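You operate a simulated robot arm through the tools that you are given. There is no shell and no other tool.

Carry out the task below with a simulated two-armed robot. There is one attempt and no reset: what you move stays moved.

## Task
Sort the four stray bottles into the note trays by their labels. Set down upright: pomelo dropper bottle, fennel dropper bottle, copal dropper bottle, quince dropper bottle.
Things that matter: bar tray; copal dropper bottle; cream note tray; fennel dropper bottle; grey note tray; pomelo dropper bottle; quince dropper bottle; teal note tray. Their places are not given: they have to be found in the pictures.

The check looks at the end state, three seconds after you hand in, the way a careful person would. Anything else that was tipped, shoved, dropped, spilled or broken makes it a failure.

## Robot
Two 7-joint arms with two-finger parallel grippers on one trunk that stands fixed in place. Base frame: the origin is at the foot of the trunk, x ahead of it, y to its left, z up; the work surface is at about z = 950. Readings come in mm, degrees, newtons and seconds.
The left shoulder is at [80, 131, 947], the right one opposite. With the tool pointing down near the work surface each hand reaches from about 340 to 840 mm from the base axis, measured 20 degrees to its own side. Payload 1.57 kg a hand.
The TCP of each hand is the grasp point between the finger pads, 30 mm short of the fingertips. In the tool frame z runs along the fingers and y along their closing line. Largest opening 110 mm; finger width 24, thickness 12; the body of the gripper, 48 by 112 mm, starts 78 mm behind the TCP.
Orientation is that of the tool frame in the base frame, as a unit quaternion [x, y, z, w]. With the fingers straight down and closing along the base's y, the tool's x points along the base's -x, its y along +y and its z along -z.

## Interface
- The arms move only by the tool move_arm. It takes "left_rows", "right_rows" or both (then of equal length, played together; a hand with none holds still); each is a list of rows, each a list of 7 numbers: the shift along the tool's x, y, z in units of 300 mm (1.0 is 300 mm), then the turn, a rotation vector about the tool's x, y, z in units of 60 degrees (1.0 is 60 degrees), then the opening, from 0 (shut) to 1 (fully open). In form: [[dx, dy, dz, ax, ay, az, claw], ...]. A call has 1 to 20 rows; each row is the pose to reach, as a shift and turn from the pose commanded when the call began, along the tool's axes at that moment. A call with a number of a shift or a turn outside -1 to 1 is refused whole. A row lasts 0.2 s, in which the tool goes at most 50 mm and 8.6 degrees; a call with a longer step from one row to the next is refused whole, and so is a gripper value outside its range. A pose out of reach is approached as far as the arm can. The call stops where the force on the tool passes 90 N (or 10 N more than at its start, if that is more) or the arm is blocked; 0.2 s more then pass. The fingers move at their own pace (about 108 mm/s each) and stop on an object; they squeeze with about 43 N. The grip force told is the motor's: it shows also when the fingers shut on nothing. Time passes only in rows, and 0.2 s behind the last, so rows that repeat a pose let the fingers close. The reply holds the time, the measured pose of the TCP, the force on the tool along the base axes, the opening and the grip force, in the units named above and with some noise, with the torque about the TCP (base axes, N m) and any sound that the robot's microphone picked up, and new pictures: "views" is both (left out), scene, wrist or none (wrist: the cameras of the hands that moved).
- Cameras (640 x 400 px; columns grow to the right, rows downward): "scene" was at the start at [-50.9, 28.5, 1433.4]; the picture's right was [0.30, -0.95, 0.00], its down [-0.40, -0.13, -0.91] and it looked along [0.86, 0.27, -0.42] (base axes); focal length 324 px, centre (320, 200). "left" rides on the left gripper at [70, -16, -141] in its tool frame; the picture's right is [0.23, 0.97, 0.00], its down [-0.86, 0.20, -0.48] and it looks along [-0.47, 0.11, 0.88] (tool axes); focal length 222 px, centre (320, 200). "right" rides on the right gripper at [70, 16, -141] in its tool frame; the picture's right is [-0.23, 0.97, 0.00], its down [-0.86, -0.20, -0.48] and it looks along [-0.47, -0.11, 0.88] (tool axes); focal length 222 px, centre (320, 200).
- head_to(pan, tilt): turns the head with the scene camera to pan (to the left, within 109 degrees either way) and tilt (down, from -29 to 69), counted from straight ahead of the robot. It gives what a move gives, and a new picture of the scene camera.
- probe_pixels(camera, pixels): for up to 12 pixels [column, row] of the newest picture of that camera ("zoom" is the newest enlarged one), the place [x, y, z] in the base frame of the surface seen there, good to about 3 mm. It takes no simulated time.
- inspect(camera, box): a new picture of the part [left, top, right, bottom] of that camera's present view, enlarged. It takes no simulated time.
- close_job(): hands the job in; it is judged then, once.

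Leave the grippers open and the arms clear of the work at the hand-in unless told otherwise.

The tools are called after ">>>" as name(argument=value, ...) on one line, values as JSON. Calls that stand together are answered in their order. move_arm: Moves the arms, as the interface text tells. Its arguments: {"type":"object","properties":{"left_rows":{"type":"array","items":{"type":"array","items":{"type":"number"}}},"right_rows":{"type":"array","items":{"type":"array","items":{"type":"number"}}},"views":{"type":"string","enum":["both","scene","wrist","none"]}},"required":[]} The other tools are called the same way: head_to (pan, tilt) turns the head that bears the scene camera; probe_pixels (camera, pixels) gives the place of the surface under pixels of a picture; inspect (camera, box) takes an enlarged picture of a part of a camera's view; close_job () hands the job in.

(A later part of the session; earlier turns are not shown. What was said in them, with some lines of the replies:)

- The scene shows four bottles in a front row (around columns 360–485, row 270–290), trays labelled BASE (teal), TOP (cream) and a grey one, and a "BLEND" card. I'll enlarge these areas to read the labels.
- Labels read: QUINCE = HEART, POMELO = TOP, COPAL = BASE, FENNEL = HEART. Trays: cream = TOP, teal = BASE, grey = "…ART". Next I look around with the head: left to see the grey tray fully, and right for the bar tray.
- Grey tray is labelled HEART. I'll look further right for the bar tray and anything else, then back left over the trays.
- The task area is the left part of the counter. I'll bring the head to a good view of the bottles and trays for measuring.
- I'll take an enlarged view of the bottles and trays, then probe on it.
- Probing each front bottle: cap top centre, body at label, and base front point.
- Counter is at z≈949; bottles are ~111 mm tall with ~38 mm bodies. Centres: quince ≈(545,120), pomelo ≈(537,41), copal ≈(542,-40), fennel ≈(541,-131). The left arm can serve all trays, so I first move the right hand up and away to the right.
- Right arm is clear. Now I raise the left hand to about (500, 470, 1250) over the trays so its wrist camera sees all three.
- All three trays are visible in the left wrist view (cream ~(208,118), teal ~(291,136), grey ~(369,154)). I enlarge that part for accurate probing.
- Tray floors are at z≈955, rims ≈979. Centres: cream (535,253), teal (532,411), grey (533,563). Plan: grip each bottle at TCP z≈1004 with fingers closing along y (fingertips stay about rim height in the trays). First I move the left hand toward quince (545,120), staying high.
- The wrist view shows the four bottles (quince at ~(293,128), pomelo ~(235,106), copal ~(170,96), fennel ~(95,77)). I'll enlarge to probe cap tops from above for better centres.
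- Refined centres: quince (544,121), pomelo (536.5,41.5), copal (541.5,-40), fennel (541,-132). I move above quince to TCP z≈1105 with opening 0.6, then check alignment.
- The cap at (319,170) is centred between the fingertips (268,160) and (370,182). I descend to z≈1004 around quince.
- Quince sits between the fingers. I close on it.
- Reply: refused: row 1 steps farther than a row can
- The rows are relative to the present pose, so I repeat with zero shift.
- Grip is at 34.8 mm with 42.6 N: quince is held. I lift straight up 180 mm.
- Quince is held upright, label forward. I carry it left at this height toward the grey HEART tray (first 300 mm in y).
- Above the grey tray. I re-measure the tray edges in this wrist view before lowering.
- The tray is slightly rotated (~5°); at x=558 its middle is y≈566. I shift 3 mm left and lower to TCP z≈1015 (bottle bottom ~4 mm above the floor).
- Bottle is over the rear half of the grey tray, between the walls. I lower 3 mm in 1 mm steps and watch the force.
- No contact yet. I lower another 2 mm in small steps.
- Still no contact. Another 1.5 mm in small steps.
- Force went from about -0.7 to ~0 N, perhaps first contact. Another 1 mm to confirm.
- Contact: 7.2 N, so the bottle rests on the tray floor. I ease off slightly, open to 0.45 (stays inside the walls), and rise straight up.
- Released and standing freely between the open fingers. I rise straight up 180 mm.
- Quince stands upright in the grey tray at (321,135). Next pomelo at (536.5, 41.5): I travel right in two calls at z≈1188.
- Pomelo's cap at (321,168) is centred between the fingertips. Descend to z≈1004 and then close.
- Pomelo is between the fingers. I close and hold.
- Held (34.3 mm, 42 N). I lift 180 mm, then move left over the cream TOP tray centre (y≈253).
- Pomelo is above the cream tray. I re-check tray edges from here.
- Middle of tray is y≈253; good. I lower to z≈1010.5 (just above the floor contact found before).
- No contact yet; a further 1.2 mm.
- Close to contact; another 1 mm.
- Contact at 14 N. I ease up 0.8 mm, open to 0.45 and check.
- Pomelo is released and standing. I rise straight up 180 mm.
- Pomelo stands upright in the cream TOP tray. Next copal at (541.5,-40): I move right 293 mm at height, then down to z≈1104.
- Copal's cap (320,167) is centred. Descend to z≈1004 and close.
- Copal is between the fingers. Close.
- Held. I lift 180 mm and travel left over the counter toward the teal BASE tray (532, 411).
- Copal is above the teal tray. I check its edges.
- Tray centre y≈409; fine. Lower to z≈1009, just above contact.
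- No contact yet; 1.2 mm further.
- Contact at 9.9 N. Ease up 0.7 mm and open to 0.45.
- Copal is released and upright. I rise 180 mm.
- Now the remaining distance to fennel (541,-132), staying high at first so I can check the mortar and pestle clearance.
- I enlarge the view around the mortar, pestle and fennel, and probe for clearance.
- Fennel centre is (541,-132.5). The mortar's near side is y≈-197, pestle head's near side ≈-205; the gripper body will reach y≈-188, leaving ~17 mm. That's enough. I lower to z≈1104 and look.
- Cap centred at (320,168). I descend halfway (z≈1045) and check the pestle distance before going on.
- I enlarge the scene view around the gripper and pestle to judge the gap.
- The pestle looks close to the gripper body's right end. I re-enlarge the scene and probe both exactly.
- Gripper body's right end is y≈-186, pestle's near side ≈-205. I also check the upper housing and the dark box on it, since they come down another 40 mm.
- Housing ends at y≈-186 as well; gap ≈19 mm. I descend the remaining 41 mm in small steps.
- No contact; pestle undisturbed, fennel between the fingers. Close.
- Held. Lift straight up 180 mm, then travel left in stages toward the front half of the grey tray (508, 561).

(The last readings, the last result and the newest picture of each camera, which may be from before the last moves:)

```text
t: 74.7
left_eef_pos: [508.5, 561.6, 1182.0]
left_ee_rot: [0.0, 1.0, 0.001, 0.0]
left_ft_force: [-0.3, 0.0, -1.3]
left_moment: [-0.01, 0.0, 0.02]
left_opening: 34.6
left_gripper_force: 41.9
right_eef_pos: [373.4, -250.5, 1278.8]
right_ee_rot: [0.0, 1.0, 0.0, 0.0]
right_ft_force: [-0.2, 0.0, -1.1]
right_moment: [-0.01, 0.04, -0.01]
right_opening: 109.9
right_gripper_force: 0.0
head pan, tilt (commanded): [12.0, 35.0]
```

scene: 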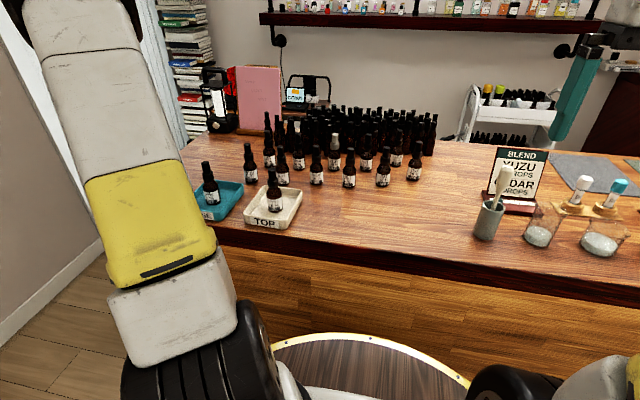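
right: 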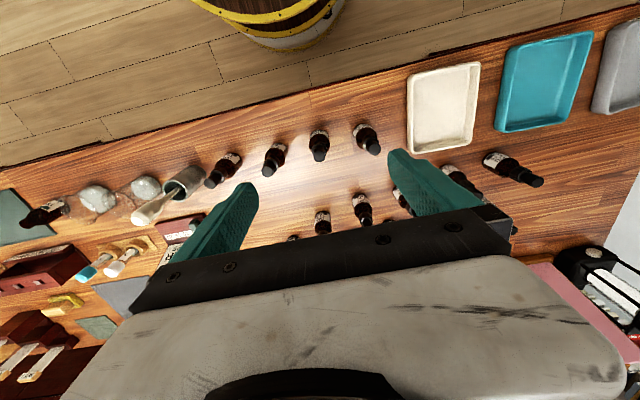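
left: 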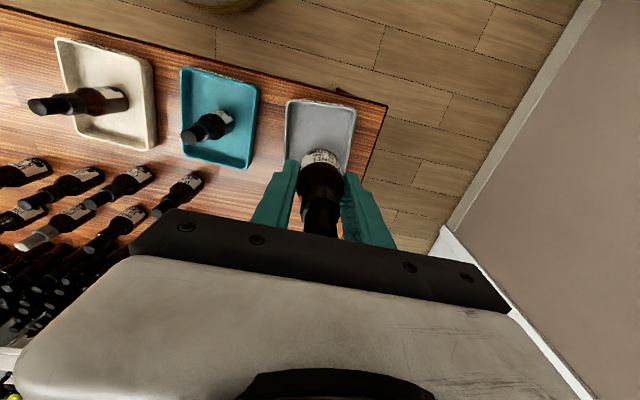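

Fennel is above the grey tray's front half; quince (558,566) is behind it with ~15 mm gap planned. I lower to z≈1060 first and check.

>>> move_arm(left_rows=[[0, 0, 0.05, 0, 0, 0, 0.2], [0, 0, 0.15, 0, 0, 0, 0.2], [0, 0, 0.26, 0, 0, 0, 0.2], [0, 0, 0.36, 0, 0, 0, 0.2], [0, 0, 0.41, 0, 0, 0, 0.2], [0, 0, 0.41, 0, 0, 0, 0.2]], views="wrist")

>>> inspect(camera="left", box=[240, 50, 420, 240])

```text
t: 76.1
left_eef_pos: [508.6, 560.9, 1060.6]
left_ee_rot: [-0.001, 1.0, 0.0, 0.001]
left_ft_force: [-0.6, -0.3, -1.7]
left_moment: [0.0, -0.01, -0.04]
left_opening: 34.7
left_gripper_force: 41.4
right_eef_pos: [373.2, -249.6, 1276.7]
right_ee_rot: [0.0, 1.0, 0.0, 0.0]
right_ft_force: [-0.4, 0.0, 0.1]
right_moment: [0.01, 0.03, -0.01]
right_opening: 109.9
right_gripper_force: 0.2
head pan, tilt (commanded): [12.0, 35.0]
```

left: 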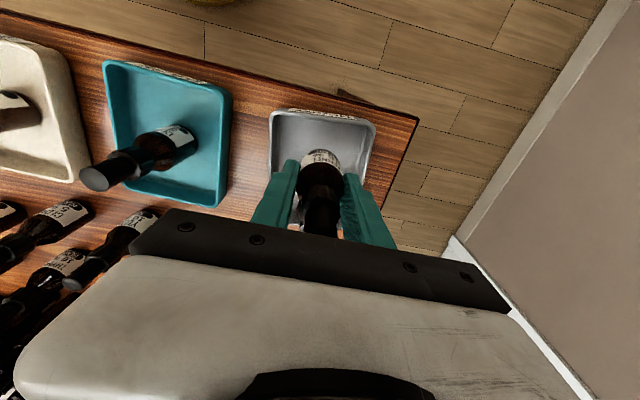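

```text
2.11 times, centred on (330, 145) of left
```

zoom: 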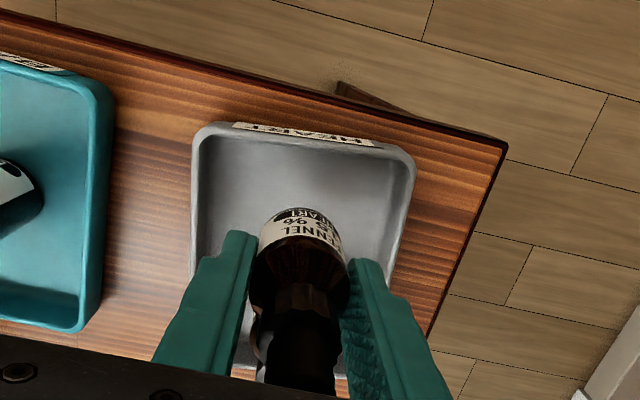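

Laterally centred within the tray. I continue to z≈1010, just above the floor.

>>> move_arm(left_rows=[[0, 0, 0.05, 0, 0, 0, 0.2], [0, 0, 0.1, 0, 0, 0, 0.2], [0, 0, 0.14, 0, 0, 0, 0.2], [0, 0, 0.168, 0, 0, 0, 0.2], [0, 0, 0.168, 0, 0, 0, 0.2]], views="wrist")

>>> move_arm(left_rows=[[0, 0, 0.0025, 0, 0, 0, 0.2], [0, 0, 0.005, 0, 0, 0, 0.2], [0, 0, 0.005, 0, 0, 0, 0.2]], views="none")

```text
t: 77.3
left_eef_pos: [509.0, 561.8, 1009.5]
left_ee_rot: [0.0, 1.0, 0.0, 0.0]
left_ft_force: [0.1, 0.6, -1.0]
left_moment: [0.01, 0.0, -0.01]
left_opening: 34.8
left_gripper_force: 42.0
right_eef_pos: [372.1, -251.1, 1277.8]
right_ee_rot: [0.001, 1.0, 0.0, -0.001]
right_ft_force: [0.4, -0.3, 0.2]
right_moment: [-0.01, 0.0, 0.02]
right_opening: 110.2
right_gripper_force: 0.1
head pan, tilt (commanded): [12.0, 35.0]
```

left: 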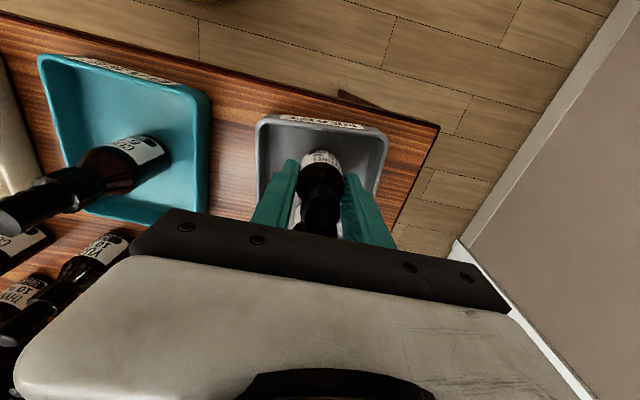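

```text
t: 78.1
left_eef_pos: [506.7, 561.1, 1008.8]
left_ee_rot: [0.0, 1.0, 0.0, 0.0]
left_ft_force: [0.0, 0.1, -1.1]
left_moment: [0.01, 0.01, 0.01]
left_opening: 34.6
left_gripper_force: 42.2
right_eef_pos: [373.3, -250.5, 1277.6]
right_ee_rot: [0.0, 1.0, 0.0, 0.0]
right_ft_force: [0.1, -0.1, 0.6]
right_moment: [-0.01, -0.01, 0.0]
right_opening: 110.0
right_gripper_force: 0.0
head pan, tilt (commanded): [12.0, 35.0]
```

No contact yet; 1.2 mm more.

>>> move_arm(left_rows=[[0, 0, 0.002, 0, 0, 0, 0.2], [0, 0, 0.004, 0, 0, 0, 0.2], [0, 0, 0.004, 0, 0, 0, 0.2]], views="none")

```text
t: 78.9
left_eef_pos: [508.0, 561.6, 1007.7]
left_ee_rot: [-0.002, 1.0, 0.001, 0.001]
left_ft_force: [-0.7, 1.6, 9.3]
left_moment: [0.12, 0.04, 0.03]
left_opening: 34.5
left_gripper_force: 41.4
right_eef_pos: [372.8, -250.2, 1278.8]
right_ee_rot: [0.0, 1.0, 0.0, 0.0]
right_ft_force: [-0.7, -0.1, 0.7]
right_moment: [0.0, -0.01, 0.02]
right_opening: 110.0
right_gripper_force: 0.1
head pan, tilt (commanded): [12.0, 35.0]
```

Contact at 9.3 N. Ease up 0.7 mm and open to 0.45.

>>> move_arm(left_rows=[[0, 0, -0.0023, 0, 0, 0, 0.2], [0, 0, -0.0023, 0, 0, 0, 0.36], [0, 0, -0.0023, 0, 0, 0, 0.45], [0, 0, -0.0023, 0, 0, 0, 0.45], [0, 0, -0.0023, 0, 0, 0, 0.45]], views="wrist")

```text
t: 80.1
left_eef_pos: [508.5, 559.7, 1009.2]
left_ee_rot: [0.001, 1.0, 0.0, 0.0]
left_ft_force: [0.3, -0.8, 0.1]
left_moment: [0.02, 0.03, -0.02]
left_opening: 49.5
left_gripper_force: 0.1
right_eef_pos: [372.1, -250.0, 1278.1]
right_ee_rot: [0.0, 1.0, 0.0, 0.0]
right_ft_force: [0.2, 0.0, 0.0]
right_moment: [0.02, -0.01, 0.03]
right_opening: 110.0
right_gripper_force: 0.1
head pan, tilt (commanded): [12.0, 35.0]
```

left: 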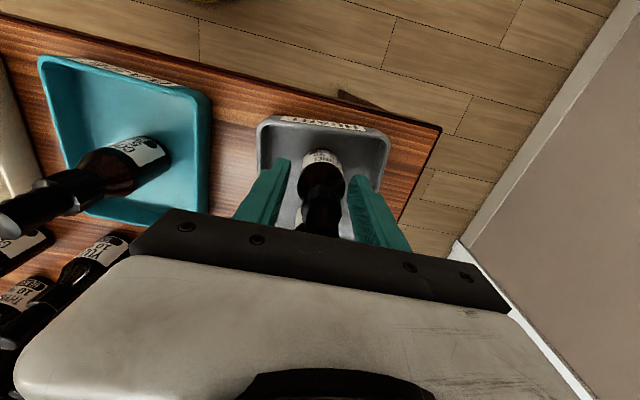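

Fennel is released and standing. I rise straight up 200 mm, slowly at first.

>>> move_arm(left_rows=[[0, 0, -0.04, 0, 0, 0, 0.45], [0, 0, -0.12, 0, 0, 0, 0.45], [0, 0, -0.22, 0, 0, 0, 0.45], [0, 0, -0.35, 0, 0, 0, 0.45], [0, 0, -0.48, 0, 0, 0, 0.45], [0, 0, -0.6, 0, 0, 0, 0.5], [0, 0, -0.68, 0, 0, 0, 0.6], [0, 0, -0.7, 0, 0, 0, 0.6]], views="both")

```text
t: 81.9
left_eef_pos: [505.8, 559.4, 1219.6]
left_ee_rot: [0.0, 1.0, 0.0, 0.0]
left_ft_force: [-0.3, 0.3, -0.7]
left_moment: [0.01, -0.01, 0.02]
left_opening: 65.9
left_gripper_force: 0.0
right_eef_pos: [373.5, -252.2, 1278.2]
right_ee_rot: [0.0, 1.0, 0.0, -0.001]
right_ft_force: [0.2, 0.6, 0.9]
right_moment: [-0.03, 0.01, -0.01]
right_opening: 110.0
right_gripper_force: 0.0
head pan, tilt (commanded): [12.0, 35.0]
```

scene: 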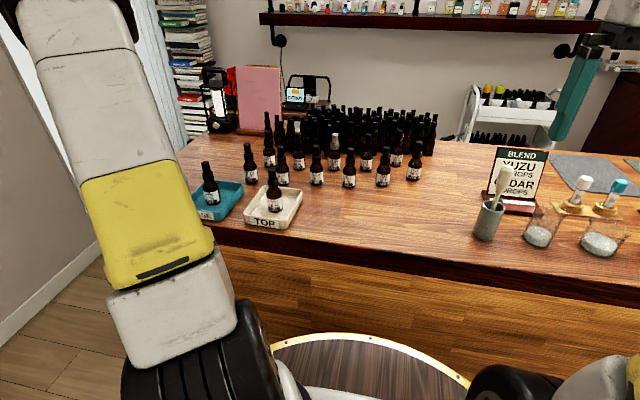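
left: 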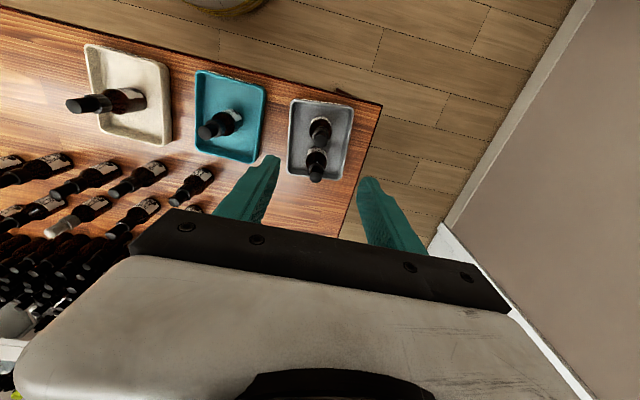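

All four bottles are in the trays, upright. I now bring the left hand back toward its start position, clear of the counter, with the gripper open, and the right hand is already clear.

>>> move_arm(left_rows=[[0.08, -0.03, 0, 0, 0, 0, 0.7], [0.2, -0.1, 0, 0, 0, 0, 0.8], [0.32, -0.18, 0, 0, 0, 0, 0.9], [0.44, -0.26, 0, 0, 0, 0, 1], [0.56, -0.34, 0, 0, 0, 0, 1], [0.66, -0.41, 0, 0, 0, 0, 1], [0.73, -0.46, 0, 0, 0, 0, 1], [0.73, -0.46, 0, 0, 0, 0, 1]], views="both")

>>> head_to(pan=25, tilt=30)

```text
t: 83.7
left_eef_pos: [288.2, 421.9, 1218.0]
left_ee_rot: [0.0, 1.0, 0.0, 0.0]
left_ft_force: [0.9, -0.4, 0.2]
left_moment: [0.02, 0.04, 0.02]
left_opening: 109.9
left_gripper_force: 0.0
right_eef_pos: [372.4, -251.5, 1277.6]
right_ee_rot: [0.0, 1.0, 0.0, 0.0]
right_ft_force: [0.2, -0.7, -0.2]
right_moment: [-0.02, -0.03, -0.03]
right_opening: 110.1
right_gripper_force: 0.1
head pan, tilt (commanded): [12.0, 35.0]
```

scene: 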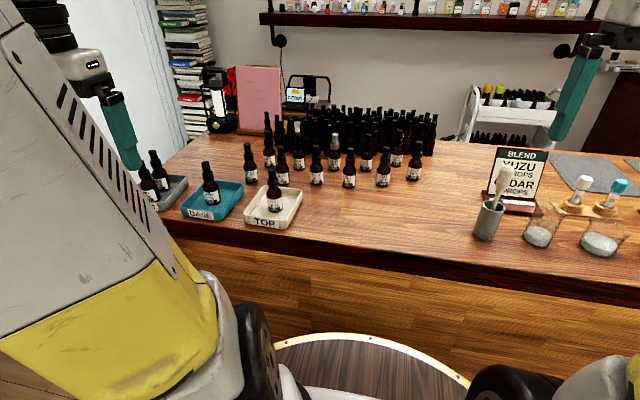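
left: 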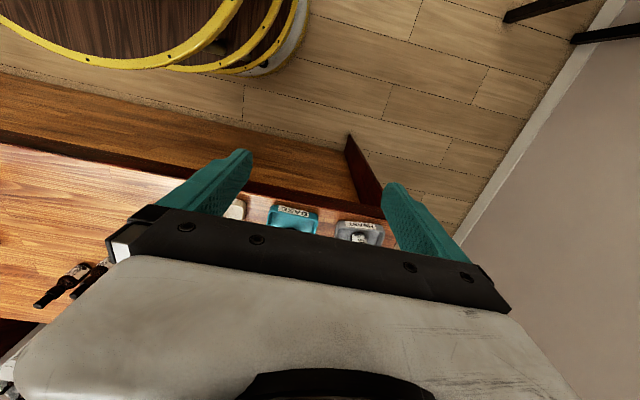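

```text
t: 84.4
left_eef_pos: [287.5, 421.7, 1218.6]
left_ee_rot: [0.001, 1.0, 0.0, 0.0]
left_ft_force: [-0.1, -0.4, -0.5]
left_moment: [-0.02, -0.02, -0.01]
left_opening: 110.2
left_gripper_force: 0.0
right_eef_pos: [372.4, -250.0, 1277.5]
right_ee_rot: [0.0, 1.0, 0.0, 0.0]
right_ft_force: [0.9, 0.0, -1.2]
right_moment: [-0.03, -0.02, 0.02]
right_opening: 110.2
right_gripper_force: 0.1
head pan, tilt (commanded): [25.0, 30.0]
```

scene: 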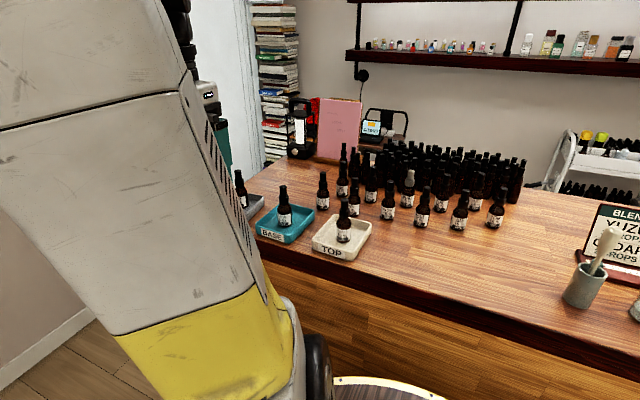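

I return the head to the earlier view and enlarge the trays for a final check of labels and uprightness.

>>> head_to(pan=12, tilt=35)

>>> inspect(camera="scene", box=[130, 135, 320, 240])

>>> inspect(camera="scene", box=[400, 130, 640, 270])

```text
t: 85.2
left_eef_pos: [287.4, 422.2, 1217.1]
left_ee_rot: [0.001, 1.0, 0.0, -0.001]
left_ft_force: [0.0, 0.1, 0.6]
left_moment: [-0.01, 0.0, -0.02]
left_opening: 109.7
left_gripper_force: 0.2
right_eef_pos: [373.1, -250.9, 1277.0]
right_ee_rot: [0.0, 1.0, 0.001, 0.0]
right_ft_force: [0.1, -0.2, -0.4]
right_moment: [0.0, 0.03, 0.0]
right_opening: 110.1
right_gripper_force: 0.0
head pan, tilt (commanded): [12.0, 35.0]
```

scene: 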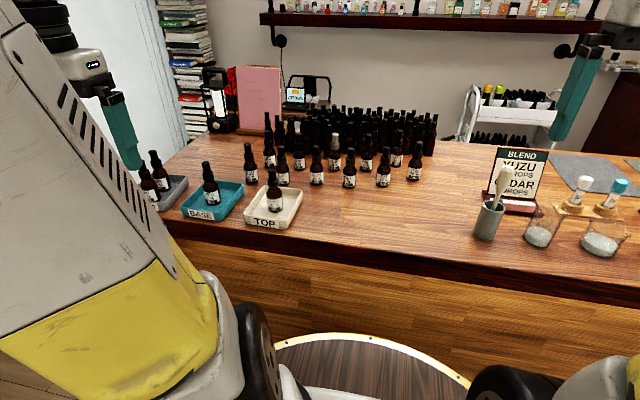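

```text
3.37 times, centred on (225, 188) of scene
```

zoom: 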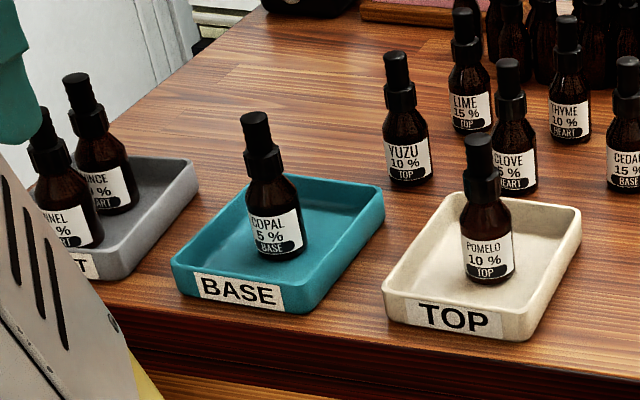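

```text
2.67 times, centred on (520, 200) of scene
```

zoom: 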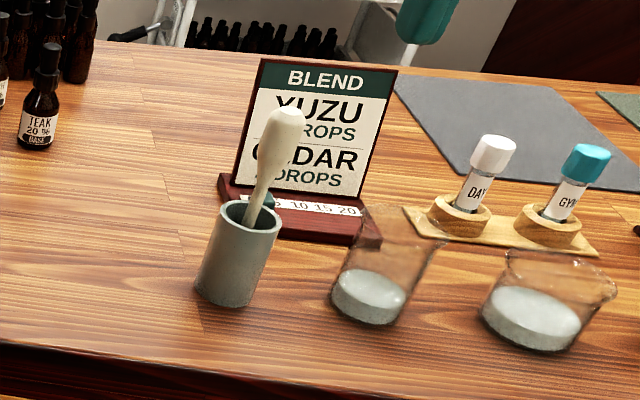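

All four bottles stand upright in the right trays: quince and fennel in grey (HEART), copal in teal (BASE), pomelo in cream (TOP). The mortar, pestle and the other bottles look undisturbed. Both grippers are open and clear of the work, so I hand the job in.

>>> close_job()

```text
The job is handed in.
```

All four stray bottles are standing upright in the trays that match their labels, and I've handed the job in. The result of the check was not shown to me.

| Bottle | Label | Tray |
|---|---|---|
| Pomelo | TOP | cream |
| Copal | BASE | teal |
| Quince | HEART | grey (rear half) |
| Fennel | HEART | grey (front half) |

- **Other objects:** in the final pictures the mortar, pestle and the other bottles looked undisturbed. The closest pass was about 19 mm from the pestle while picking up fennel.
- **Arms:** both grippers were left open, with the arms clear of the work.
- **Bar tray:** I never identified it in the pictures. The sorting didn't need it, so I left it alone.
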